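You operate a simulated robot arm through the tools that you are given. There is no shell and no other tool. Be economical: measure what you need, move in short steps, check, and stop when the job is done.

Carry out the task below with a simulated robot arm. There is one attempt and no reset: what you move stays moved.

Task
Wipe off the small burner grease, then put the burner together.
Fine: the stove is cold and stays off; green cloth, put back; brass cap on the burner head, then the grey support.

It is judged by the outcome, as a careful person would: the job done as asked, and still so three seconds after it is handed in. It fails if anything else is knocked over, pushed out of place, dropped, spilled or broken. A push-on lid holds only when it is set on centred and level and pressed home; a screw cap is set on level and turned clockwise until tight. Flat cloth is picked up by pressing the open fingertips on it (5 to 10 N) and closing them slowly along it; thin cloth reads only 2 to 8 mm in the jaws.

Robot
A 7-joint arm with a two-finger parallel gripper, fixed in place. Base frame: the origin is at the foot of the arm, x ahead of it, y to its left, z up; the work surface is at about z = 0.85. Readings come in m, degrees, newtons and seconds.
With the tool pointing down near the work surface it reaches from about 0.36 to 0.78 m from the base axis. Its first joint turns from -166.0 to 166.0 degrees. Payload 3.91 kg.
Tool frame: the origin (TCP) lies between the finger pads and is the grasp point; the fingertips stand 0.03 m ahead of it; z points along the fingers, y is the line along which they close. The gripper opens to 0.11 m. The fingers are 0.02 m wide and 0.01 m thick; the gripper's body (0.048 by 0.112 m) begins 0.055 m behind the TCP.
Orientation is that of the tool frame in the base frame, as a unit quaternion [w, x, y, z]. With the fingers straight down and closing along the base's y, the tool's x points along the base's -x, its y along +y and its z along -z.

Tools
- The arm moves only by the tool move_arm. Its argument "steps" is a list of rows, each an object of numbers (a shift or turn left out is 0, a gripper value left out holds the last): "rx", "ry", "rz": the turn, a rotation vector about the tool's x, y, z in degrees; "dx", "dy", "dz": the shift along the tool's x, y, z in mm; "gripper": the opening, from 0 (shut) to 1 (fully open). In form: [{"rx": .., "ry": .., "rz": .., "dx": .., "dy": .., "dz": .., "gripper": ..}, ...]. A call has 1 to 12 rows; each row shifts and turns the commanded pose from where the row before left it, along the tool's axes as they then stand. Rows are played at 5 a second. More than 0.05 m and 8.6 degrees between two rows, or a gripper value outside its range, and nothing of the call is played. A pose out of reach is approached as far as the arm can. The call stops where the force on the tool passes 50 N (or 10 N more than at its start, if that is more) or the arm is blocked; 0.2 s more then pass. Each finger travels about 0.153 m/s and halts on what it meets, pressing with about 27 N; the grip force reading is that of the motor and also rises with nothing between the fingers. The clock runs only during rows and for 0.2 s after the last one: add rows that do not move to give the fingers time. The reply holds the time, the measured pose of the TCP, the force on the tool along the base axes, the opening and the grip force, in the units named above and with some noise.
- Cameras (640 x 400 px; columns grow to the right, rows downward): "scene" is fixed at [0.2098, -0.5057, 1.5599]; the picture's right is [0.43, -0.91, 0.00], its down [-0.67, -0.32, -0.67] and it looks along [0.61, 0.28, -0.74] (base axes); focal length 270 px, centre (320, 200). "wrist" rides on the gripper at [-0.036, 0, -0.057] in the tool frame; the picture's right is [0.00, -1.00, 0.00], its down [0.97, 0.00, -0.24] and it looks along [0.24, 0.00, 0.97] (tool axes); focal length 218 px, centre (320, 200). There is no depth. A picture from a camera that has moved, and an enlarged one, comes with that camera's place and axes in the base frame and with its lens. The place of the scene camera against the robot may be out by one fixed shift of up to 0.025 m in any direction.
- snapshot(camera): a new picture of that camera. No time passes.
- lift_body(by): slides the trunk up (or, below 0, down) by that many m; the arm rides with it, the base frame stays. It gives what a move gives, with no picture.
- zoom(camera, box): a new picture of the part [left, top, right, bottom] of that camera's present view, enlarged. No time passes.
- close_job(): hands the job in; it is judged then, once.

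Work in short steps. Places have to be worked out from the pictures, the camera data and where the tool is seen: move nearer, look again, correct. Check each grasp and each placing, and mend what went wrong. You have 120 turns and 76 pictures in all, those below and enlarged ones among them. Open the gripper and draw the arm clear of the work before you hand the job in, unless the task says otherwise; then end with one line.

The tools are called after ">>>" as a command line: name --argument value ..., lists and objects as JSON in quotes. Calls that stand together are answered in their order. move_arm: Moves the arm, as the interface text tells. Its arguments: {"type":"object","properties":{"steps":{"type":"array","items":{"type":"object","properties":{"rx":{"type":"number"},"ry":{"type":"number"},"rz":{"type":"number"},"dx":{"type":"number"},"dy":{"type":"number"},"dz":{"type":"number"},"gripper":{"type":"number"}}}}},"required":["steps"]} The other tools are called the same way: lift_body (by) slides the trunk up or down; snapshot (camera) takes a picture; zoom (camera, box) takes an enlarged picture of a part of a camera's view; close_job () hands the job in.

At the start:

```text
time_s: 0.0
ee_pos: [0.4623, -0.0478, 1.305]
orientation: [0.0, 0.0, 1.0, 0.0]
wrist_force: [0.9, 0.1, -0.9]
gripper_width: 0.11
grip_force: 0.0
trunk travel left (down, up): [-0.575, 0.035]
```

scene: 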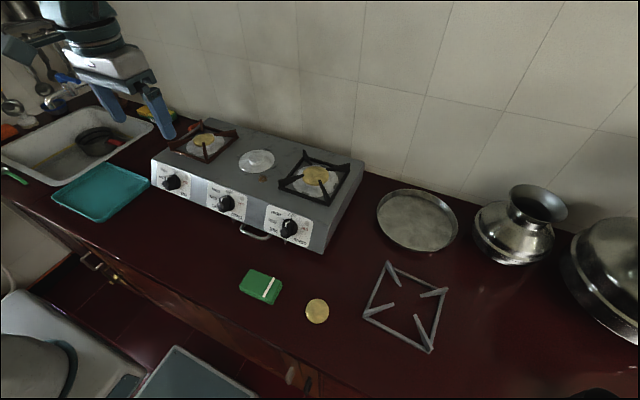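
wrist: 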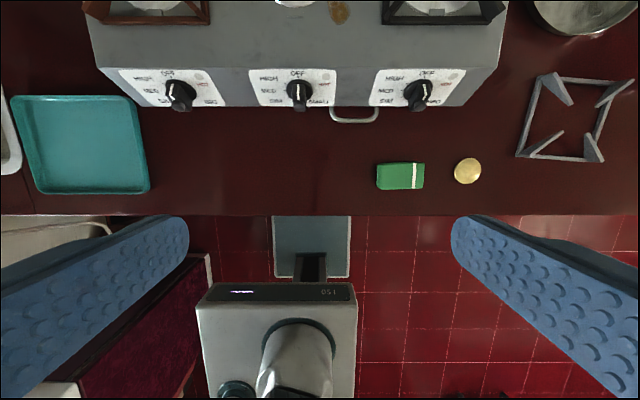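

The scene shows a stove with three burners (the middle one bare), a green cloth, a brass cap and a grey support. I zoom in to see the details.

>>> zoom --camera "scene" --box '[140, 100, 380, 250]'

>>> zoom --camera "scene" --box '[220, 240, 460, 390]'

```text
2.67 times, centred on (260, 175) of scene
camera zoom: at [0.2098, -0.5057, 1.5599], right [0.43, -0.91, 0.0], down [-0.67, -0.32, -0.67], along [0.61, 0.28, -0.74], focal length 719 px, centre (480, 267)
```

zoom: 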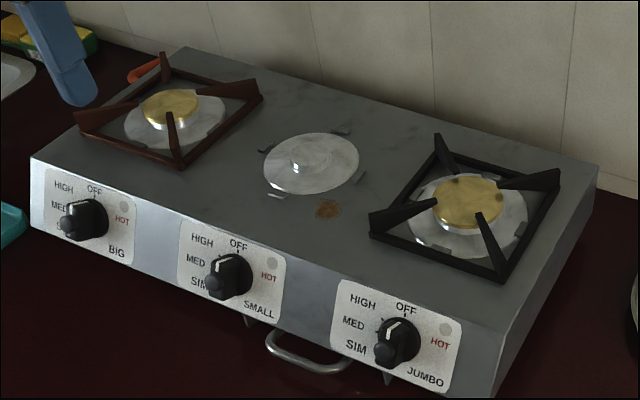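

```text
2.67 times, centred on (340, 315) of scene
camera zoom: at [0.2098, -0.5057, 1.5599], right [0.43, -0.91, 0.0], down [-0.67, -0.32, -0.67], along [0.61, 0.28, -0.74], focal length 719 px, centre (267, -107)
```

zoom: 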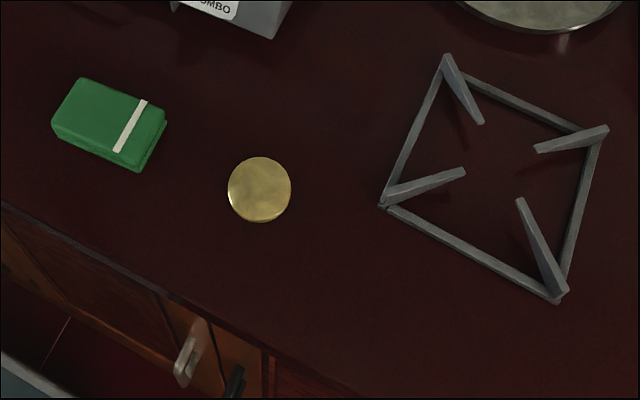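

The small burner is the middle one, with grease just in front of it at about (0.71, -0.07). I move forward to look straight down on it.

>>> move_arm --steps '[{"dx": -40}, {"dx": -40}, {"dx": -40}, {"dx": -40}, {}]'

>>> snapshot --camera "wrist"

```text
time_s: 1.2
ee_pos: [0.6205, -0.0473, 1.3045]
orientation: [0.001, 0.0, 1.0, 0.0]
wrist_force: [-0.6, 0.8, -1.0]
gripper_width: 0.1099
grip_force: 0.0
trunk travel left (down, up): [-0.575, 0.035]
```

```text
71 pictures are left
camera wrist: at [0.6574, -0.0479, 1.3625], right [0.0, -1.0, 0.0], down [-0.97, 0.0, 0.24], along [-0.24, 0.0, -0.97], focal length 218 px, centre (320, 200)
```

wrist: 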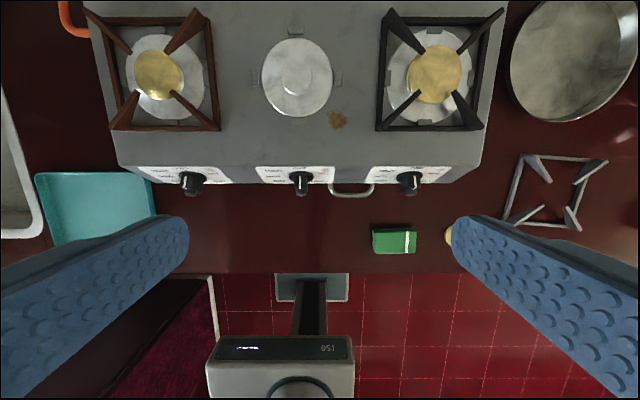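

Triangulated estimates: stove top z≈0.96, grease (0.70,-0.078), small burner centre (0.765,-0.01), cloth (0.434,-0.228). I go above the cloth and lower the trunk.

>>> move_arm --steps '[{"dx": 37, "dy": -30}, {"dx": 37, "dy": -30}, {"dx": 37, "dy": -30}, {"dx": 37, "dy": -30}, {"dx": 37, "dy": -30}, {"dy": -30}, {}]'

>>> lift_body --by -0.2

>>> move_arm --steps '[{"rz": 8.2}, {"rz": 8.2}, {"rz": 8.2}, {"rz": 8.2}, {"rz": 8.2}, {"rz": 8.2}, {"rz": 8.2}, {"rz": 8.2}, {"rz": 8.2}, {"rz": 8.2}, {"rz": 8}, {}]'

>>> snapshot --camera "wrist"

>>> snapshot --camera "scene"

```text
time_s: 2.8
ee_pos: [0.4365, -0.229, 1.3053]
orientation: [0.0, 0.0, 1.0, 0.0]
wrist_force: [-0.1, -0.4, -0.9]
gripper_width: 0.1101
grip_force: 0.1
trunk travel left (down, up): [-0.575, 0.035]
```

```text
time_s: 5.0
ee_pos: [0.4366, -0.2275, 1.1063]
orientation: [0.001, 0.0, 1.0, -0.001]
wrist_force: [-0.3, 0.1, -0.4]
gripper_width: 0.1099
grip_force: 0.0
trunk travel left (down, up): [-0.375, 0.235]
```

```text
time_s: 7.6
ee_pos: [0.4377, -0.2275, 1.1047]
orientation: [0.0, 0.708, 0.706, 0.0]
wrist_force: [-0.8, -0.5, 0.8]
gripper_width: 0.1101
grip_force: 0.2
trunk travel left (down, up): [-0.375, 0.235]
```

```text
70 pictures are left
camera wrist: at [0.4381, -0.2643, 1.1625], right [-1.0, 0.0, 0.0], down [0.0, 0.97, 0.24], along [0.0, 0.24, -0.97], focal length 218 px, centre (320, 200)
```

wrist: 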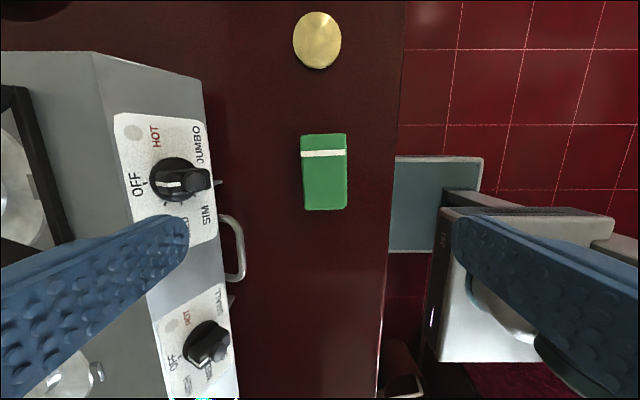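

```text
69 pictures are left
```

scene: 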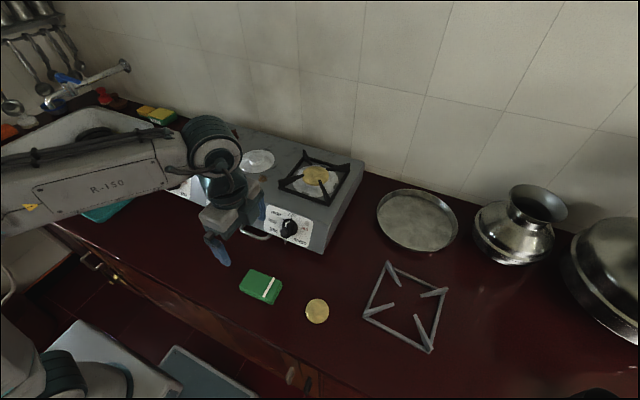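

Cloth centre is about (0.432,-0.231), 0.06 wide along x and 0.10 along y. I descend most of the way and look again.

>>> move_arm --steps '[{"dx": -3.5, "dy": -5, "dz": 40}, {"dz": 40}, {"dz": 40}, {"dz": 40}, {}]'

>>> snapshot --camera "wrist"

>>> zoom --camera "scene" --box '[190, 210, 350, 330]'

```text
time_s: 8.8
ee_pos: [0.434, -0.2323, 0.9438]
orientation: [0.001, 0.707, 0.708, 0.0]
wrist_force: [-0.7, -0.6, -0.2]
gripper_width: 0.11
grip_force: 0.0
trunk travel left (down, up): [-0.375, 0.235]
```

```text
68 pictures are left
camera wrist: at [0.4345, -0.2689, 1.0019], right [-1.0, 0.0, 0.0], down [0.0, 0.97, 0.24], along [0.0, 0.24, -0.97], focal length 218 px, centre (320, 200)
```

wrist: 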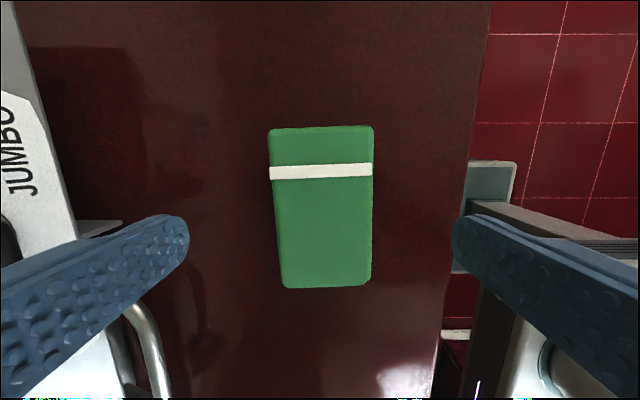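

```text
3.33 times, centred on (270, 270) of scene
camera zoom: at [0.2098, -0.5057, 1.5599], right [0.43, -0.91, 0.0], down [-0.67, -0.32, -0.67], along [0.61, 0.28, -0.74], focal length 898 px, centre (487, -33)
```

zoom: 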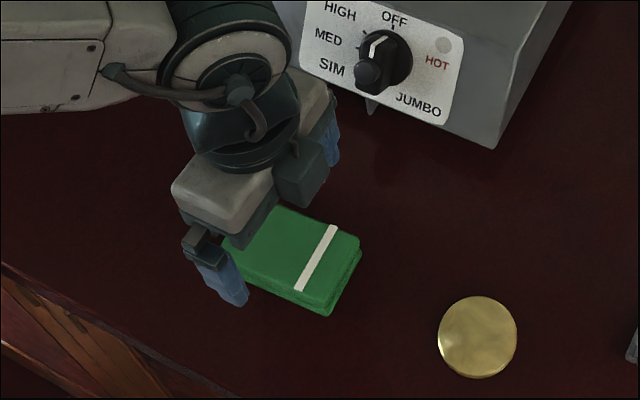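

The cloth is centred between the fingers. I go down so the tips sit about 1 cm above the table, then close slowly.

>>> move_arm --steps '[{"dz": 30}, {"dz": 22}, {}, {"gripper": 0.8}, {"gripper": 0.7}, {"gripper": 0.6}, {"gripper": 0.5}, {"gripper": 0.4}, {"gripper": 0.35}, {}, {}]'

>>> snapshot --camera "wrist"

```text
time_s: 11.2
ee_pos: [0.4332, -0.2322, 0.8929]
orientation: [0.0, 0.707, 0.707, 0.0]
wrist_force: [-0.7, 0.3, -0.5]
gripper_width: 0.0592
grip_force: 26.9
trunk travel left (down, up): [-0.375, 0.235]
```

```text
66 pictures are left
camera wrist: at [0.4344, -0.2684, 0.9497], right [-1.0, 0.0, 0.0], down [0.0, 0.97, 0.24], along [0.0, 0.24, -0.97], focal length 218 px, centre (320, 200)
```

wrist: 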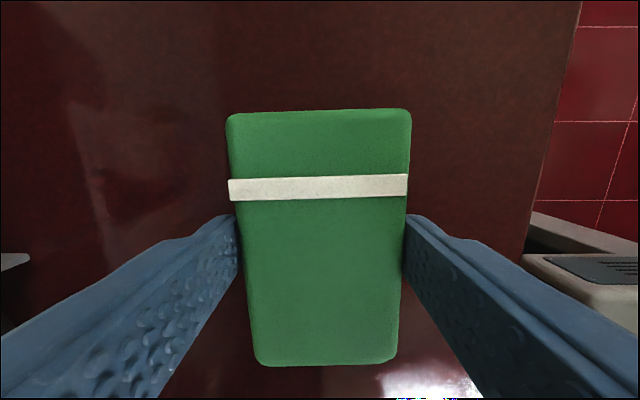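

The cloth is held (59 mm); its home pose is TCP (0.433,-0.232,0.893) and the cloth bottom is ~43 mm below the TCP. I lift it, turn back and move above the stove front.

>>> move_arm --steps '[{"dz": -40}, {"dz": -40}, {"dz": -40}, {"dz": -40}, {"dz": -40}, {}]'

>>> move_arm --steps '[{"rz": -8.2}, {"rz": -8.2}, {"rz": -8.2}, {"rz": -8.2}, {"rz": -8.2}, {"rz": -8.2}, {"rz": -8.2}, {"rz": -8.2}, {"rz": -8.2}, {"rz": -8.2}, {"rz": -8}, {}]'

>>> move_arm --steps '[{"dx": -40, "dy": 35}, {"dx": -40, "dy": 35}, {"dx": -40, "dy": 35}, {"dx": -40, "dy": 35}, {"dx": -30}, {}]'

>>> snapshot --camera "wrist"

>>> snapshot --camera "scene"

```text
time_s: 12.6
ee_pos: [0.4324, -0.2293, 1.0928]
orientation: [0.0, 0.708, 0.706, 0.001]
wrist_force: [-0.6, -0.3, 0.1]
gripper_width: 0.0594
grip_force: 27.1
trunk travel left (down, up): [-0.375, 0.235]
```

```text
time_s: 15.2
ee_pos: [0.4326, -0.2316, 1.0928]
orientation: [-0.001, 0.001, 1.0, 0.0]
wrist_force: [0.2, -0.3, -0.3]
gripper_width: 0.0592
grip_force: 27.0
trunk travel left (down, up): [-0.375, 0.235]
```

```text
refused: row 1 steps farther than a row can; nothing moved
```

```text
65 pictures are left
camera wrist: at [0.4689, -0.2326, 1.1506], right [0.0, -1.0, 0.0], down [-0.97, 0.0, 0.24], along [-0.24, 0.0, -0.97], focal length 218 px, centre (320, 200)
```

wrist: 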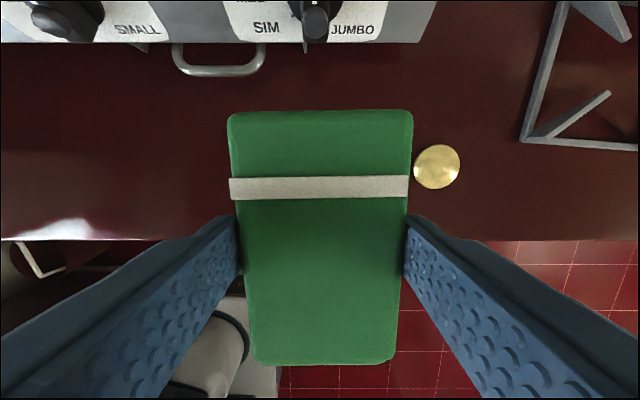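

```text
64 pictures are left
```

scene: 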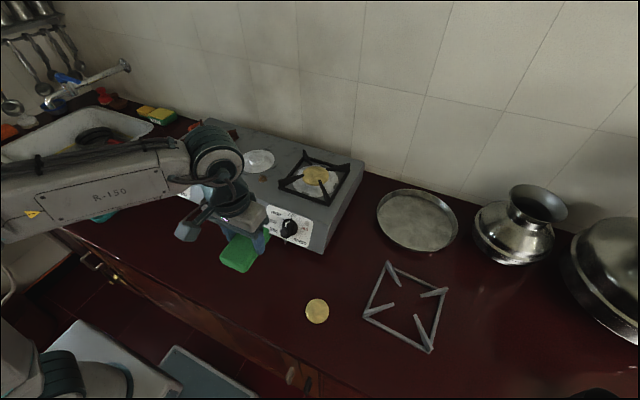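

The cloth is held firmly. The move exceeded the step limit, so I redo it with shorter rows.

>>> move_arm --steps '[{"dx": -30, "dy": 28}, {"dx": -30, "dy": 28}, {"dx": -30, "dy": 28}, {"dx": -30, "dy": 28}, {"dx": -30, "dy": 28}, {"dx": -37}, {}]'

>>> snapshot --camera "wrist"

```text
time_s: 16.8
ee_pos: [0.6167, -0.0943, 1.0918]
orientation: [0.0, 0.001, 1.0, 0.0]
wrist_force: [0.2, -0.6, 0.2]
gripper_width: 0.0592
grip_force: 27.3
trunk travel left (down, up): [-0.375, 0.235]
```

```text
63 pictures are left
camera wrist: at [0.6557, -0.0939, 1.1496], right [0.0, -1.0, 0.0], down [-0.97, 0.0, 0.24], along [-0.24, 0.0, -0.97], focal length 218 px, centre (320, 200)
```

wrist: 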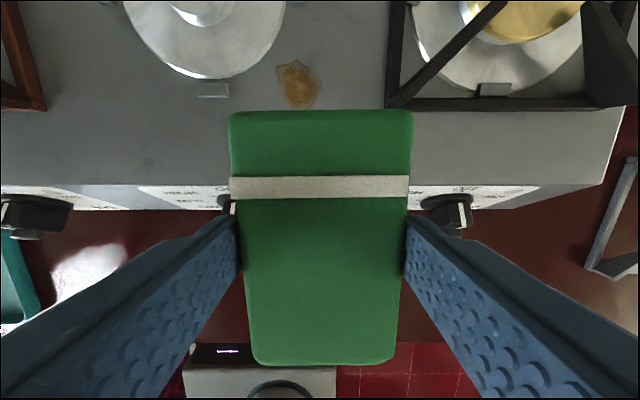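

Grease spans about x 0.686–0.72, y −0.061 to −0.095. I set the cloth's front end over it and lower gently until contact.

>>> move_arm --steps '[{"dx": -27, "dy": 2}, {"dx": -27, "dy": 2}, {"dz": 35}, {"dz": 35}, {}]'

>>> move_arm --steps '[{"dz": 4}, {"dz": 4}, {"dz": 3}, {}]'

```text
time_s: 18.0
ee_pos: [0.6731, -0.0874, 1.0247]
orientation: [0.0, 0.0, 1.0, 0.0]
wrist_force: [-1.0, -0.1, -1.2]
gripper_width: 0.0592
grip_force: 26.9
trunk travel left (down, up): [-0.375, 0.235]
```

```text
time_s: 19.0
ee_pos: [0.6729, -0.0868, 1.0122]
orientation: [0.0, 0.0, 1.0, 0.0]
wrist_force: [-0.3, -0.8, -0.7]
gripper_width: 0.0591
grip_force: 27.0
trunk travel left (down, up): [-0.375, 0.235]
```

No contact yet at 1.012; I go on in 2–3 mm steps.

>>> move_arm --steps '[{"dz": 3}, {"dz": 3}, {}]'

>>> move_arm --steps '[{"dz": 2}, {"dz": 2}, {}]'

>>> zoom --camera "scene" --box '[180, 110, 340, 210]'

```text
time_s: 19.8
ee_pos: [0.6718, -0.0878, 1.0061]
orientation: [0.0, -0.001, 1.0, 0.0]
wrist_force: [0.4, 1.0, 0.1]
gripper_width: 0.059
grip_force: 27.1
trunk travel left (down, up): [-0.375, 0.235]
```

```text
time_s: 20.6
ee_pos: [0.6723, -0.0884, 1.0042]
orientation: [0.003, 0.0, 1.0, 0.0]
wrist_force: [6.7, -0.9, 18.6]
gripper_width: 0.059
grip_force: 26.7
trunk travel left (down, up): [-0.375, 0.235]
```

```text
4.00 times, centred on (260, 160) of scene
camera zoom: at [0.2098, -0.5057, 1.5599], right [0.43, -0.91, 0.0], down [-0.67, -0.32, -0.67], along [0.61, 0.28, -0.74], focal length 1078 px, centre (560, 360)
```

zoom: 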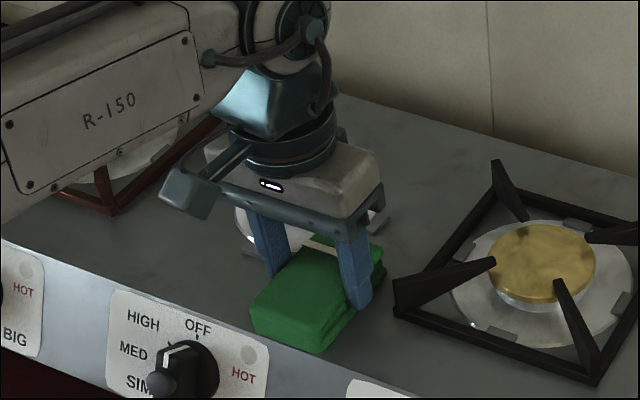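

Contact at 18 N; I ease off about 1 mm and wipe in short strokes.

>>> move_arm --steps '[{"dz": -1}, {"dy": -8}, {"dy": -8}, {"dy": 8}, {"dy": 8}, {"dy": 6}, {"dx": 10}, {"dx": 10}, {"dx": -10}, {"dx": -10}, {"dy": -8}, {"dy": -8}]'

>>> move_arm --steps '[{"dx": 10}, {"dx": 10}, {"dx": -10}, {"dx": -10}, {"dy": 8}, {"dy": 8}, {"dx": 10}, {"dx": 10}, {"dy": -8}, {"dy": -8}, {"dx": -10}, {"dx": -10}]'

>>> move_arm --steps '[{"dz": -20}, {"dz": -40}, {"dx": 40}, {"dx": 30}, {}]'

>>> snapshot --camera "wrist"

```text
time_s: 23.2
ee_pos: [0.6742, -0.0983, 1.0045]
orientation: [0.001, -0.001, 1.0, -0.001]
wrist_force: [-0.1, 4.1, 8.3]
gripper_width: 0.0591
grip_force: 26.8
trunk travel left (down, up): [-0.375, 0.235]
```

```text
time_s: 25.8
ee_pos: [0.6719, -0.0994, 1.003]
orientation: [0.0, 0.001, 1.0, -0.001]
wrist_force: [-4.2, -3.3, 12.1]
gripper_width: 0.059
grip_force: 26.8
trunk travel left (down, up): [-0.375, 0.235]
```

```text
time_s: 27.0
ee_pos: [0.6025, -0.0989, 1.0617]
orientation: [0.0, 0.0, 1.0, 0.0]
wrist_force: [0.4, -0.4, -1.0]
gripper_width: 0.0591
grip_force: 26.7
trunk travel left (down, up): [-0.375, 0.235]
```

```text
61 pictures are left
camera wrist: at [0.6385, -0.099, 1.1199], right [0.0, -1.0, 0.0], down [-0.97, 0.0, 0.24], along [-0.24, 0.0, -0.97], focal length 218 px, centre (320, 200)
```

wrist: 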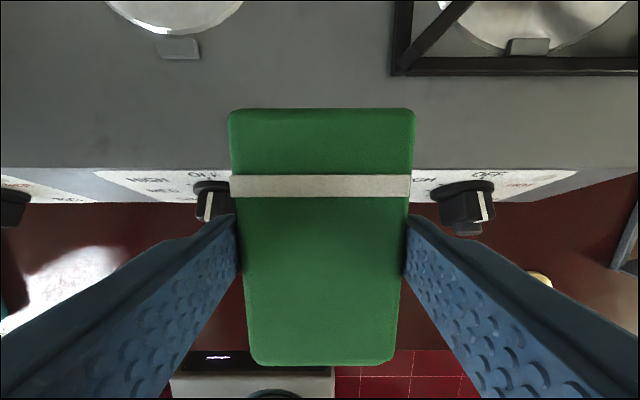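

The grease is gone. I carry the cloth back to its original spot.

>>> move_arm --steps '[{"dz": -30}, {"dx": 34, "dy": -27}, {"dx": 34, "dy": -27}, {"dx": 34, "dy": -27}, {"dx": 34, "dy": -27}, {"dx": 33, "dy": -25}, {}]'

>>> move_arm --steps '[{"rz": 8.2}, {"rz": 8.2}, {"rz": 8.2}, {"rz": 8.2}, {"rz": 8.2}, {"rz": 8.2}, {"rz": 8.2}, {"rz": 8.2}, {"rz": 8.2}, {"rz": 8.2}, {"rz": 8}, {}]'

>>> zoom --camera "scene" --box '[180, 110, 340, 210]'

```text
time_s: 28.6
ee_pos: [0.4337, -0.2293, 1.0923]
orientation: [-0.001, 0.0, 1.0, 0.0]
wrist_force: [-1.3, -0.1, -0.6]
gripper_width: 0.0589
grip_force: 26.9
trunk travel left (down, up): [-0.375, 0.235]
```

```text
time_s: 31.2
ee_pos: [0.4346, -0.2308, 1.0935]
orientation: [0.0, 0.708, 0.706, 0.0]
wrist_force: [0.1, 0.1, -0.6]
gripper_width: 0.0591
grip_force: 26.9
trunk travel left (down, up): [-0.375, 0.235]
```

```text
4.00 times, centred on (260, 160) of scene
camera zoom: at [0.2098, -0.5057, 1.5599], right [0.43, -0.91, 0.0], down [-0.67, -0.32, -0.67], along [0.61, 0.28, -0.74], focal length 1078 px, centre (560, 360)
```

zoom: 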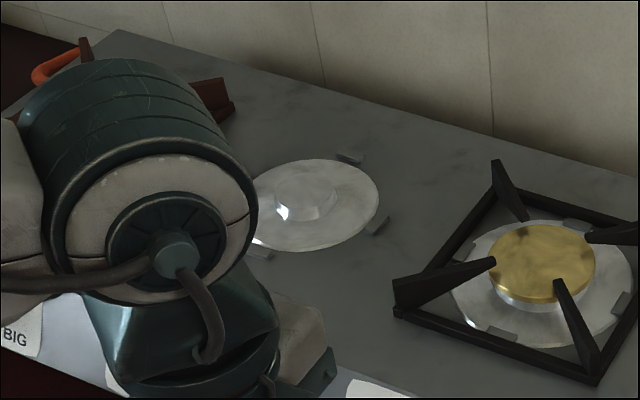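

The spot is clean from this side too. Now I lower the cloth onto its place and release.

>>> move_arm --steps '[{"dz": 40, "dy": -1, "dx": -1}, {"dz": 40}, {"dz": 40}, {"dz": 40}, {"dz": 34}, {"dz": 3}, {"dz": 2.5}, {}]'

```text
time_s: 33.0
ee_pos: [0.4337, -0.2309, 0.8947]
orientation: [0.0, 0.708, 0.707, 0.0]
wrist_force: [-0.5, 0.3, 0.4]
gripper_width: 0.0591
grip_force: 27.5
trunk travel left (down, up): [-0.375, 0.235]
```

>>> move_arm --steps '[{"dz": 1.5}, {}, {"gripper": 0.6}, {"gripper": 0.8}, {"gripper": 1}, {}, {"dz": -40}, {"dz": -40}, {"dz": -20}, {}]'

>>> snapshot --camera "wrist"

```text
time_s: 35.2
ee_pos: [0.4335, -0.2315, 0.9933]
orientation: [-0.001, 0.707, 0.707, 0.0]
wrist_force: [-0.1, -0.2, -0.2]
gripper_width: 0.1096
grip_force: 0.1
trunk travel left (down, up): [-0.375, 0.235]
```

```text
59 pictures are left
camera wrist: at [0.4353, -0.2683, 1.0501], right [-1.0, 0.0, 0.0], down [0.0, 0.97, 0.24], along [0.0, 0.24, -0.97], focal length 218 px, centre (320, 200)
```

wrist: 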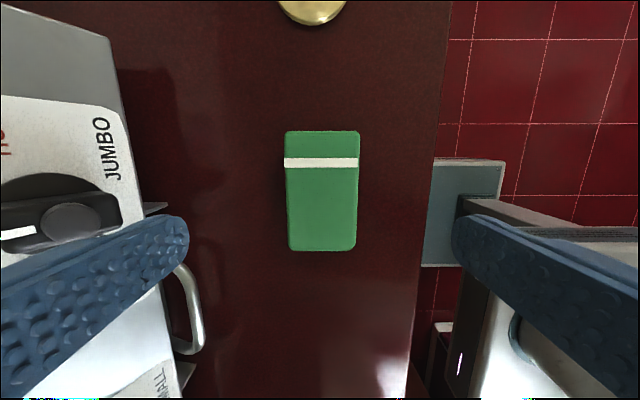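

The cloth is back in place. Next I go above the brass cap.

>>> move_arm --steps '[{"dx": -40, "dy": 2}, {"dx": -40, "dy": 2}, {"dx": -40, "dy": 2}, {"dx": -36, "dy": 2}, {}]'

>>> snapshot --camera "wrist"

>>> zoom --camera "scene" --box '[280, 280, 360, 330]'

```text
time_s: 36.4
ee_pos: [0.4396, -0.39, 0.991]
orientation: [0.001, 0.707, 0.707, 0.0]
wrist_force: [0.1, 0.2, -0.4]
gripper_width: 0.1102
grip_force: 0.1
trunk travel left (down, up): [-0.375, 0.235]
```

```text
58 pictures are left
camera wrist: at [0.4407, -0.4259, 1.0488], right [-1.0, 0.0, 0.0], down [0.0, 0.97, 0.24], along [0.0, 0.24, -0.97], focal length 218 px, centre (320, 200)
```

wrist: 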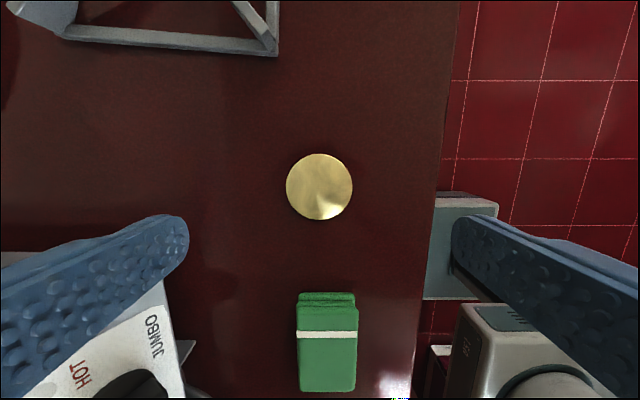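

```text
8.00 times, centred on (320, 305) of scene
camera zoom: at [0.2098, -0.5057, 1.5599], right [0.43, -0.91, 0.0], down [-0.67, -0.32, -0.67], along [0.61, 0.28, -0.74], focal length 2156 px, centre (320, -640)
```

zoom: 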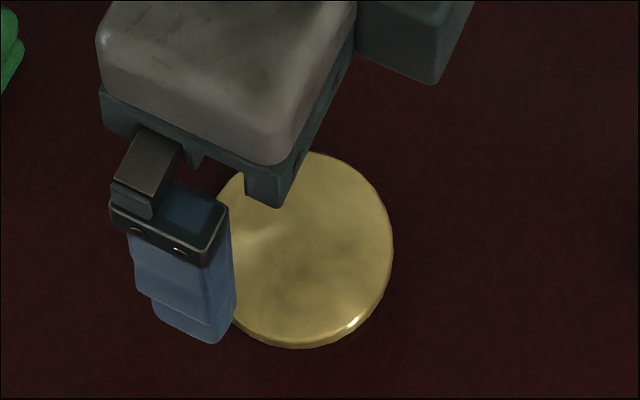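

Cap centre ≈ (0.441,-0.391), diameter ~58 mm and thin. I lower to near the surface and recheck.

>>> move_arm --steps '[{"dz": 30, "dy": 1}, {"dz": 30}, {"dz": 20}, {}]'

>>> snapshot --camera "wrist"

```text
time_s: 37.4
ee_pos: [0.4414, -0.388, 0.9125]
orientation: [-0.001, 0.707, 0.707, 0.0]
wrist_force: [0.4, -0.4, -0.6]
gripper_width: 0.11
grip_force: 0.0
trunk travel left (down, up): [-0.375, 0.235]
```

```text
56 pictures are left
camera wrist: at [0.442, -0.4245, 0.9694], right [-1.0, 0.0, 0.0], down [0.0, 0.97, 0.24], along [0.0, 0.24, -0.97], focal length 218 px, centre (320, 200)
```

wrist: 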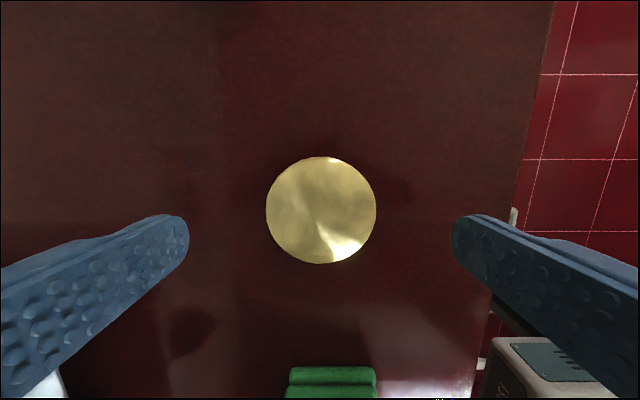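

Centre is (0.4415,-0.392). I shift 4 mm, descend and close slowly.

>>> move_arm --steps '[{"dx": -4.5, "dz": 15}, {"dz": 12}, {}]'

>>> move_arm --steps '[{"gripper": 0.85}, {"gripper": 0.75}, {"gripper": 0.65}, {"gripper": 0.58}, {"gripper": 0.53}, {"gripper": 0.48}, {"gripper": 0.44}, {"gripper": 0.4}, {}]'

>>> snapshot --camera "wrist"

```text
time_s: 38.2
ee_pos: [0.4422, -0.3914, 0.8845]
orientation: [0.0, 0.707, 0.707, 0.001]
wrist_force: [0.8, -0.2, 0.2]
gripper_width: 0.11
grip_force: 0.0
trunk travel left (down, up): [-0.375, 0.235]
```

```text
time_s: 40.2
ee_pos: [0.4418, -0.3918, 0.8856]
orientation: [-0.001, 0.707, 0.707, 0.0]
wrist_force: [0.0, 0.1, 0.7]
gripper_width: 0.0584
grip_force: 27.2
trunk travel left (down, up): [-0.375, 0.235]
```

```text
55 pictures are left
camera wrist: at [0.4424, -0.4283, 0.9421], right [-1.0, 0.0, 0.0], down [0.0, 0.97, 0.24], along [0.0, 0.24, -0.97], focal length 218 px, centre (320, 200)
```

wrist: 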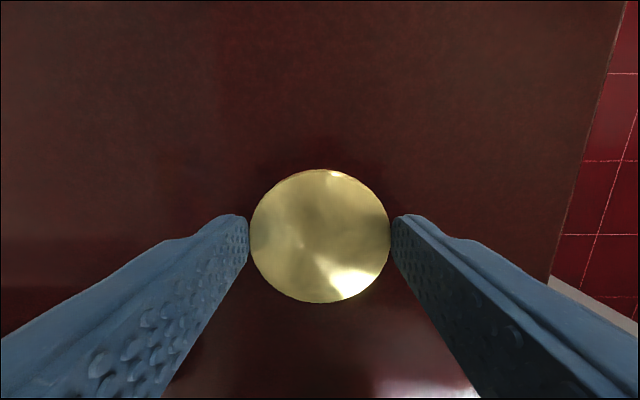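

The cap is gripped (58.4 mm), essentially centred. I lift, turn back, and carry it toward the burner.

>>> move_arm --steps '[{"dz": -40}, {"dz": -40}, {"dz": -40}, {"dz": -40}, {"dz": -45}, {}]'

>>> move_arm --steps '[{"rz": -8.2}, {"rz": -8.2}, {"rz": -8.2}, {"rz": -8.2}, {"rz": -8.2}, {"rz": -8.2}, {"rz": -8.2}, {"rz": -8.2}, {"rz": -8.2}, {"rz": -8.2}, {"rz": -8}, {}]'

>>> move_arm --steps '[{"dx": -25, "dy": 38}, {"dx": -25, "dy": 38}, {"dx": -25, "dy": 38}, {"dx": -25, "dy": 38}, {"dx": -25, "dy": 38}, {"dx": -25, "dy": 38}, {"dx": -25, "dy": 38}, {"dx": -25, "dy": 38}, {"dx": -25, "dy": 38}, {"dx": -10, "dy": 38}, {}]'

>>> snapshot --camera "wrist"

```text
time_s: 41.6
ee_pos: [0.442, -0.3936, 1.0906]
orientation: [-0.001, 0.708, 0.706, 0.0]
wrist_force: [-0.3, -0.1, -1.0]
gripper_width: 0.0583
grip_force: 27.1
trunk travel left (down, up): [-0.375, 0.235]
```

```text
time_s: 44.2
ee_pos: [0.4435, -0.3936, 1.0911]
orientation: [0.0, -0.001, 1.0, 0.001]
wrist_force: [-0.6, 0.4, -0.3]
gripper_width: 0.0582
grip_force: 27.1
trunk travel left (down, up): [-0.375, 0.235]
```

```text
time_s: 46.6
ee_pos: [0.6776, -0.0097, 1.0902]
orientation: [0.0, 0.001, 1.0, 0.0]
wrist_force: [-0.2, -0.5, -0.4]
gripper_width: 0.0581
grip_force: 27.0
trunk travel left (down, up): [-0.375, 0.235]
```

```text
54 pictures are left
camera wrist: at [0.7151, -0.0103, 1.1476], right [0.0, -1.0, 0.0], down [-0.97, 0.0, 0.24], along [-0.24, 0.0, -0.97], focal length 218 px, centre (320, 200)
```

wrist: 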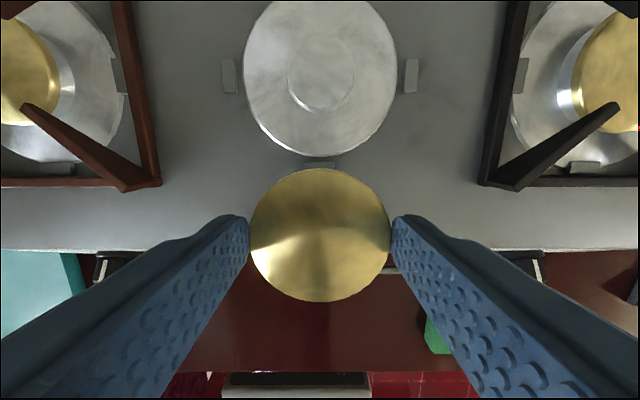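

I zoom into the burner head to measure its hub.

>>> zoom --camera "wrist" --box '[210, 0, 430, 170]'

>>> zoom --camera "scene" --box '[220, 130, 300, 180]'

```text
2.35 times, centred on (320, 85) of wrist
camera zoom: at [0.7151, -0.0103, 1.1476], right [0.0, -1.0, 0.0], down [-0.97, 0.0, 0.24], along [-0.24, 0.0, -0.97], focal length 514 px, centre (320, 471)
```

zoom: 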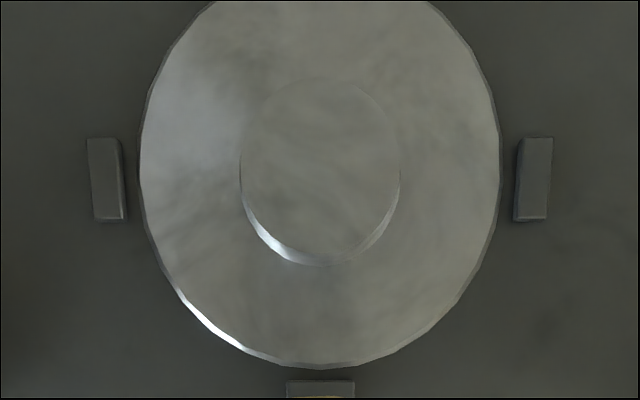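

```text
8.00 times, centred on (260, 155) of scene
camera zoom: at [0.2098, -0.5057, 1.5599], right [0.43, -0.91, 0.0], down [-0.67, -0.32, -0.67], along [0.61, 0.28, -0.74], focal length 2156 px, centre (800, 560)
```

zoom: 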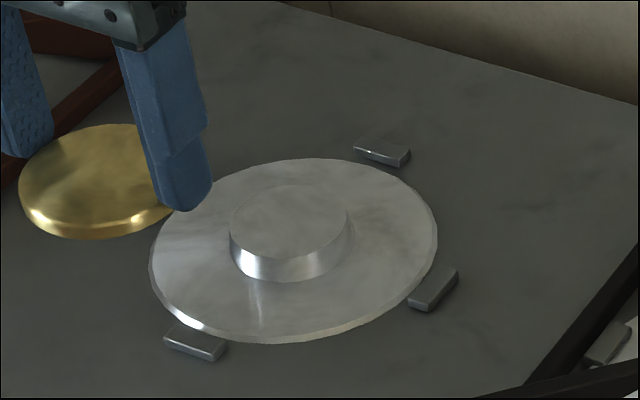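

Hub centre ≈ (0.766,-0.010), top z≈0.98; the cap's bottom is ~36 mm below the TCP. I move over it and lower toward contact.

>>> move_arm --steps '[{"dx": -30}, {"dx": -30}, {"dx": -27}, {}, {"dz": 30}, {"dz": 25}, {}]'

>>> snapshot --camera "wrist"

>>> zoom --camera "scene" --box '[220, 120, 300, 170]'

```text
time_s: 48.2
ee_pos: [0.7059, -0.0096, 1.0132]
orientation: [0.0, 0.0, 1.0, 0.0]
wrist_force: [-0.3, 0.4, -0.6]
gripper_width: 0.0584
grip_force: 26.9
out of reach, approached as far as the arm can: row 1, 2, 3
trunk travel left (down, up): [-0.375, 0.235]
```

```text
51 pictures are left
camera wrist: at [0.7431, -0.01, 1.0704], right [0.0, -1.0, 0.0], down [-0.97, 0.0, 0.24], along [-0.24, 0.0, -0.97], focal length 218 px, centre (320, 200)
```

wrist: 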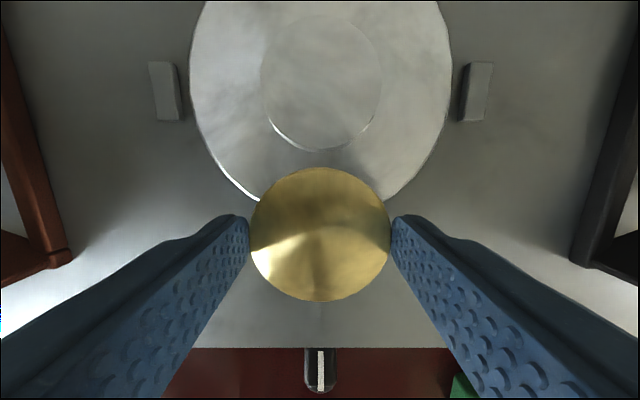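

```text
8.00 times, centred on (260, 145) of scene
camera zoom: at [0.2098, -0.5057, 1.5599], right [0.43, -0.91, 0.0], down [-0.67, -0.32, -0.67], along [0.61, 0.28, -0.74], focal length 2156 px, centre (800, 640)
```

zoom: 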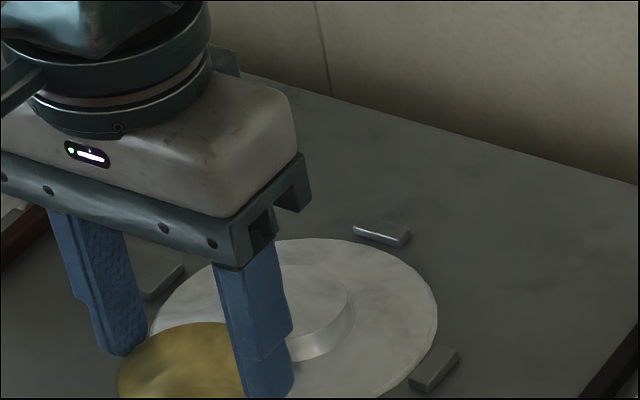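

The arm runs out of reach at x≈0.706 with this trunk height. The clamped pose also came out lower, suggesting the shoulder is too low, so I raise the trunk and try again from higher up.

>>> lift_body --by 0.1

>>> move_arm --steps '[{"dx": -20}, {"dx": -20}, {}]'

```text
time_s: 49.5
ee_pos: [0.7061, -0.0098, 1.1123]
orientation: [0.0, 0.0, 1.0, 0.0]
wrist_force: [-0.4, 0.6, 0.3]
gripper_width: 0.0584
grip_force: 27.0
trunk travel left (down, up): [-0.475, 0.135]
```

```text
time_s: 50.3
ee_pos: [0.7353, -0.0084, 1.1123]
orientation: [0.0, -0.001, 1.0, 0.0]
wrist_force: [0.7, 0.2, -0.5]
gripper_width: 0.0583
grip_force: 27.1
out of reach, approached as far as the arm can: row 2
trunk travel left (down, up): [-0.475, 0.135]
```

Reach is better when lower relative to the trunk. I try descending a little with the arm, then moving forward.

>>> move_arm --steps '[{"dz": -1}, {"dz": 30}, {"dz": 30}, {"dx": -15}, {"dx": -14}, {}]'

```text
time_s: 51.7
ee_pos: [0.7569, -0.009, 1.053]
orientation: [-0.001, 0.0, 1.0, 0.0]
wrist_force: [-0.7, 0.1, -1.2]
gripper_width: 0.0585
grip_force: 27.4
out of reach, approached as far as the arm can: row 5
trunk travel left (down, up): [-0.475, 0.135]
```

Raising the trunk 0.1 more and using the arm to come down should give the remaining reach.

>>> lift_body --by 0.1

>>> move_arm --steps '[{"dz": 35}, {"dz": 35}, {"dz": 35}, {"dx": -7.5}, {}]'

>>> snapshot --camera "wrist"

>>> zoom --camera "scene" --box '[220, 120, 300, 170]'

```text
time_s: 53.0
ee_pos: [0.7575, -0.0098, 1.1525]
orientation: [0.001, -0.001, 1.0, 0.001]
wrist_force: [0.2, 0.1, -1.3]
gripper_width: 0.0584
grip_force: 27.0
trunk travel left (down, up): [-0.575, 0.035]
```

```text
time_s: 54.2
ee_pos: [0.7646, -0.0096, 1.0486]
orientation: [0.0, 0.0, 1.0, 0.0]
wrist_force: [0.0, 0.0, -1.3]
gripper_width: 0.0584
grip_force: 27.5
trunk travel left (down, up): [-0.575, 0.035]
```

```text
49 pictures are left
camera wrist: at [0.8018, -0.0095, 1.1052], right [0.0, -1.0, 0.0], down [-0.97, 0.0, 0.24], along [-0.24, 0.0, -0.97], focal length 218 px, centre (320, 200)
```

wrist: 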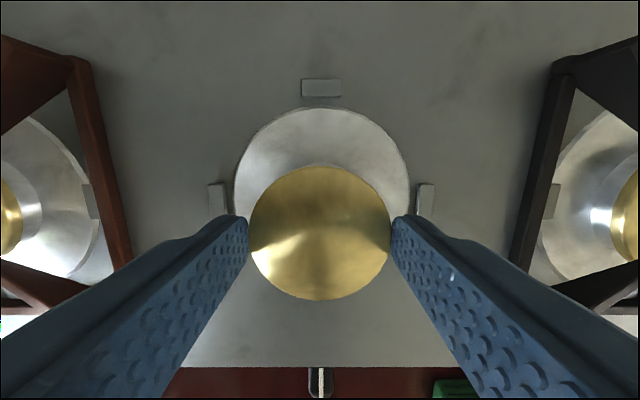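

```text
8.00 times, centred on (260, 145) of scene
camera zoom: at [0.2098, -0.5057, 1.5599], right [0.43, -0.91, 0.0], down [-0.67, -0.32, -0.67], along [0.61, 0.28, -0.74], focal length 2156 px, centre (800, 640)
```

zoom: 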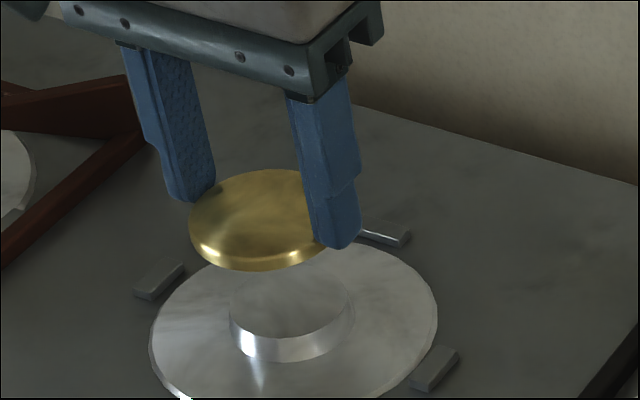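

Burner centre refined to (0.767,-0.0105); the cap centre is ~1.5 mm ahead of the TCP. I correct 1 mm and lower slowly to contact.

>>> move_arm --steps '[{"dx": -1, "dy": -0.8, "dz": 12}, {"dz": 10}, {"dz": 4}, {}]'

>>> move_arm --steps '[{"dz": 2}, {"dz": 2}, {}]'

>>> zoom --camera "scene" --box '[220, 120, 300, 170]'

```text
time_s: 55.2
ee_pos: [0.7662, -0.009, 1.0219]
orientation: [0.001, -0.001, 1.0, 0.001]
wrist_force: [0.0, 0.7, -0.9]
gripper_width: 0.0585
grip_force: 26.7
trunk travel left (down, up): [-0.575, 0.035]
```

```text
time_s: 56.0
ee_pos: [0.7655, -0.0089, 1.0172]
orientation: [-0.001, 0.0, 1.0, 0.0]
wrist_force: [0.0, -0.2, -2.1]
gripper_width: 0.0582
grip_force: 27.0
trunk travel left (down, up): [-0.575, 0.035]
```

```text
8.00 times, centred on (260, 145) of scene
camera zoom: at [0.2098, -0.5057, 1.5599], right [0.43, -0.91, 0.0], down [-0.67, -0.32, -0.67], along [0.61, 0.28, -0.74], focal length 2156 px, centre (800, 640)
```

zoom: 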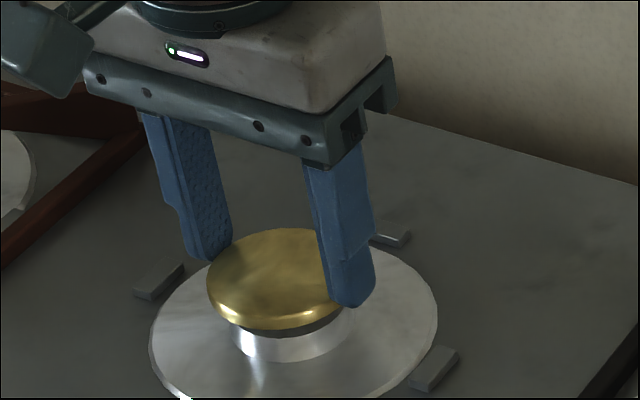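

Nearly touching. I continue 1 mm at a time.

>>> move_arm --steps '[{"dz": 1, "dy": -0.7}, {"dz": 1}, {}]'

>>> move_arm --steps '[{"dz": 1}, {"dz": 1}, {}]'

```text
time_s: 56.8
ee_pos: [0.767, -0.0111, 1.0155]
orientation: [0.0, 0.0, 1.0, 0.001]
wrist_force: [-0.8, 0.1, -1.0]
gripper_width: 0.0584
grip_force: 26.8
trunk travel left (down, up): [-0.575, 0.035]
```

```text
time_s: 57.6
ee_pos: [0.7663, -0.0109, 1.0139]
orientation: [0.0, 0.0, 1.0, 0.0]
wrist_force: [0.6, -0.4, -0.9]
gripper_width: 0.0582
grip_force: 27.3
trunk travel left (down, up): [-0.575, 0.035]
```

>>> move_arm --steps '[{"dz": 1}, {"dz": 1}, {}]'

>>> move_arm --steps '[{"dz": 1}, {"dz": 1}, {}]'

>>> zoom --camera "scene" --box '[220, 120, 300, 170]'

```text
time_s: 58.4
ee_pos: [0.7663, -0.0098, 1.0114]
orientation: [0.0, 0.0, 1.0, 0.0]
wrist_force: [0.0, -0.7, -0.7]
gripper_width: 0.0585
grip_force: 26.5
trunk travel left (down, up): [-0.575, 0.035]
```

```text
time_s: 59.2
ee_pos: [0.7662, -0.0114, 1.0107]
orientation: [0.0, 0.0, 1.0, 0.0]
wrist_force: [1.9, -0.5, 3.9]
gripper_width: 0.0586
grip_force: 27.0
trunk travel left (down, up): [-0.575, 0.035]
```

```text
8.00 times, centred on (260, 145) of scene
camera zoom: at [0.2098, -0.5057, 1.5599], right [0.43, -0.91, 0.0], down [-0.67, -0.32, -0.67], along [0.61, 0.28, -0.74], focal length 2156 px, centre (800, 640)
```

zoom: 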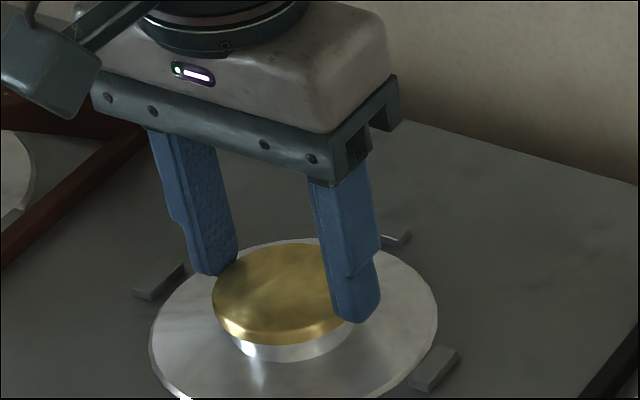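

Light contact (≈5 N) with the cap on the hub. I release gently and back off upward.

>>> move_arm --steps '[{"gripper": 0.57}, {"gripper": 0.6}, {"gripper": 0.7}, {"gripper": 0.8}, {}, {"dz": -30}, {"dz": -40}, {"dz": -20}, {}]'

>>> zoom --camera "wrist" --box '[200, 60, 440, 260]'

>>> zoom --camera "scene" --box '[220, 120, 300, 170]'

```text
time_s: 61.2
ee_pos: [0.7643, -0.0091, 1.1015]
orientation: [0.0, 0.001, 1.0, 0.0]
wrist_force: [0.0, -0.7, -0.5]
gripper_width: 0.088
grip_force: 0.0
trunk travel left (down, up): [-0.575, 0.035]
```

```text
2.00 times, centred on (320, 160) of wrist
camera zoom: at [0.8017, -0.0106, 1.1587], right [0.0, -1.0, 0.0], down [-0.97, 0.0, 0.24], along [-0.24, 0.0, -0.97], focal length 436 px, centre (320, 280)
```

zoom: 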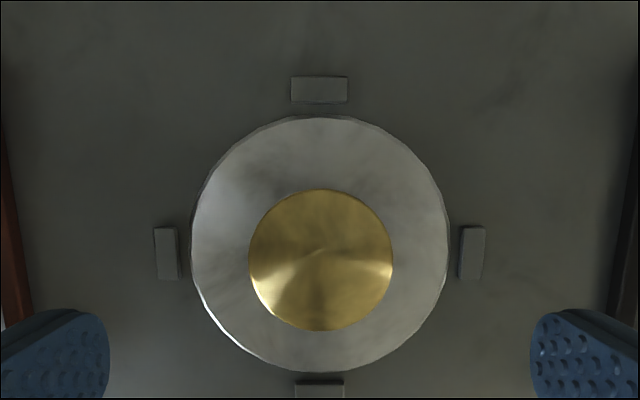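

```text
8.00 times, centred on (260, 145) of scene
camera zoom: at [0.2098, -0.5057, 1.5599], right [0.43, -0.91, 0.0], down [-0.67, -0.32, -0.67], along [0.61, 0.28, -0.74], focal length 2156 px, centre (800, 640)
```

zoom: 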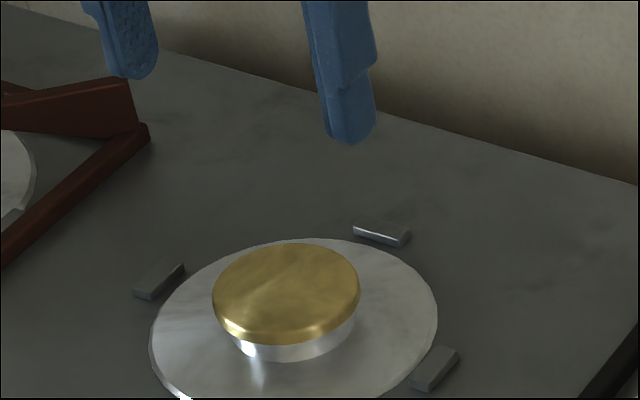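

The cap sits centred and level (computed centre 0.766,-0.0105). I give it a gentle press with closed fingertips to be sure it is seated.

>>> move_arm --steps '[{"gripper": 0, "dx": -2, "dy": -1}, {}, {}, {}, {"dz": 40}, {"dz": 35}, {"dz": 3}, {"dz": 2}, {}]'

>>> move_arm --steps '[{"dz": 2}, {"dz": 2}, {}]'

```text
time_s: 63.2
ee_pos: [0.7682, -0.0108, 1.0218]
orientation: [0.0, 0.0, 1.0, 0.0]
wrist_force: [0.3, 0.0, 0.5]
gripper_width: 0.0002
grip_force: 27.0
trunk travel left (down, up): [-0.575, 0.035]
```

```text
time_s: 64.0
ee_pos: [0.7667, -0.0108, 1.0173]
orientation: [0.0, 0.0, 1.0, 0.0]
wrist_force: [-0.3, 0.5, 0.1]
gripper_width: 0.0001
grip_force: 27.0
trunk travel left (down, up): [-0.575, 0.035]
```

>>> move_arm --steps '[{"dz": 1.5}, {"dz": 1.5}, {}]'

>>> move_arm --steps '[{"dz": 1}, {"dz": 1}, {}]'

```text
time_s: 64.8
ee_pos: [0.7676, -0.0114, 1.017]
orientation: [0.003, 0.0, 1.0, 0.001]
wrist_force: [6.5, -0.4, 19.1]
gripper_width: 0.0
grip_force: 26.8
trunk travel left (down, up): [-0.575, 0.035]
```

```text
time_s: 65.6
ee_pos: [0.7667, -0.0113, 1.017]
orientation: [0.004, 0.001, 1.0, 0.001]
wrist_force: [9.9, 0.1, 35.8]
gripper_width: 0.0
grip_force: 26.0
trunk travel left (down, up): [-0.575, 0.035]
```

The cap is firmly seated (36 N, no motion). I retreat upward and go to look at the grey support.

>>> move_arm --steps '[{"dz": -5}, {"dz": -40}, {"dz": -45}, {}, {"dx": 30, "dy": -36, "gripper": 0.5}, {"dx": 30, "dy": -36}, {"dx": 30, "dy": -36}, {"dx": 30, "dy": -36}, {"dx": 30, "dy": -36}, {"dx": 30, "dy": -36}, {"dx": 30, "dy": -36}, {"dx": 30, "dy": -36}]'

>>> move_arm --steps '[{"dy": -45}, {"dy": -45}, {"dy": -45}, {}]'

>>> snapshot --camera "wrist"

>>> snapshot --camera "scene"

```text
time_s: 68.2
ee_pos: [0.5253, -0.3015, 1.1026]
orientation: [0.0, 0.0, 1.0, 0.0]
wrist_force: [0.8, 0.5, -0.1]
gripper_width: 0.0552
grip_force: 0.1
trunk travel left (down, up): [-0.575, 0.035]
```

```text
time_s: 69.2
ee_pos: [0.5273, -0.4357, 1.1015]
orientation: [0.0, 0.0, 1.0, 0.0]
wrist_force: [-0.2, -0.2, -0.5]
gripper_width: 0.055
grip_force: 0.0
trunk travel left (down, up): [-0.575, 0.035]
```

```text
43 pictures are left
camera wrist: at [0.563, -0.4366, 1.159], right [0.0, -1.0, 0.0], down [-0.97, 0.0, 0.24], along [-0.24, 0.0, -0.97], focal length 218 px, centre (320, 200)
```

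wrist: 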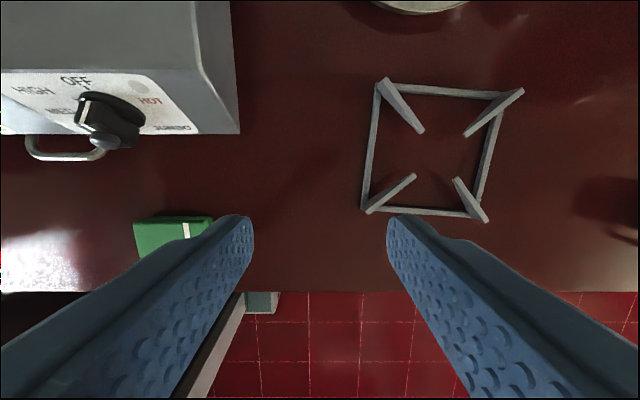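

```text
42 pictures are left
```

scene: 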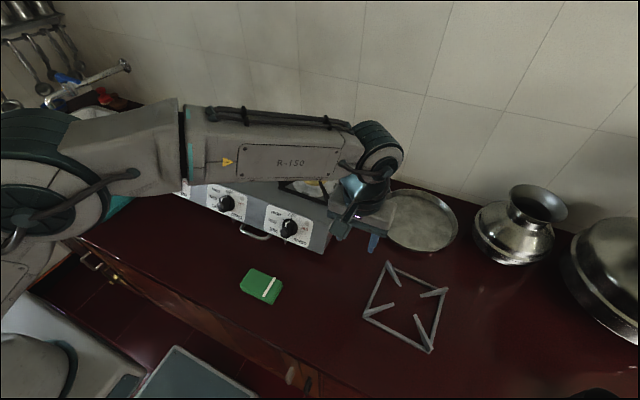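

I zoom in on the support to understand its shape for the grasp.

>>> zoom --camera "wrist" --box '[340, 60, 540, 230]'

>>> zoom --camera "scene" --box '[350, 250, 460, 360]'

```text
2.35 times, centred on (440, 145) of wrist
camera zoom: at [0.563, -0.4366, 1.159], right [0.0, -1.0, 0.0], down [-0.97, 0.0, 0.24], along [-0.24, 0.0, -0.97], focal length 514 px, centre (38, 329)
```

zoom: 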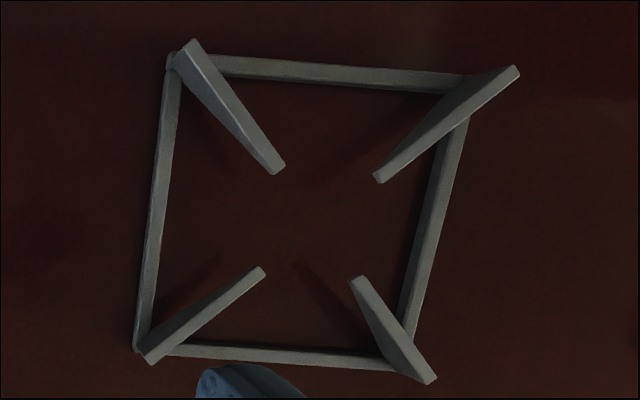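

```text
3.64 times, centred on (405, 305) of scene
camera zoom: at [0.2098, -0.5057, 1.5599], right [0.43, -0.91, 0.0], down [-0.67, -0.32, -0.67], along [0.61, 0.28, -0.74], focal length 980 px, centre (11, -182)
```

zoom: 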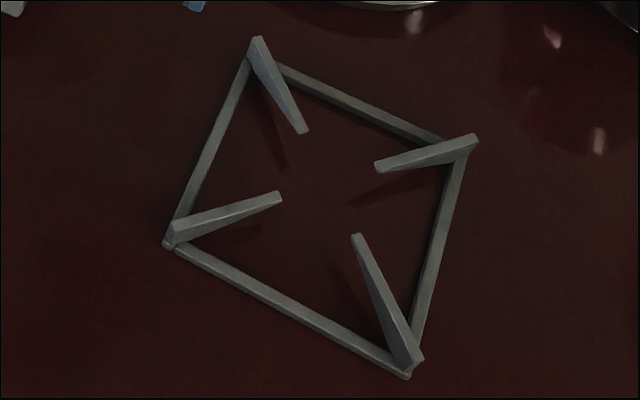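

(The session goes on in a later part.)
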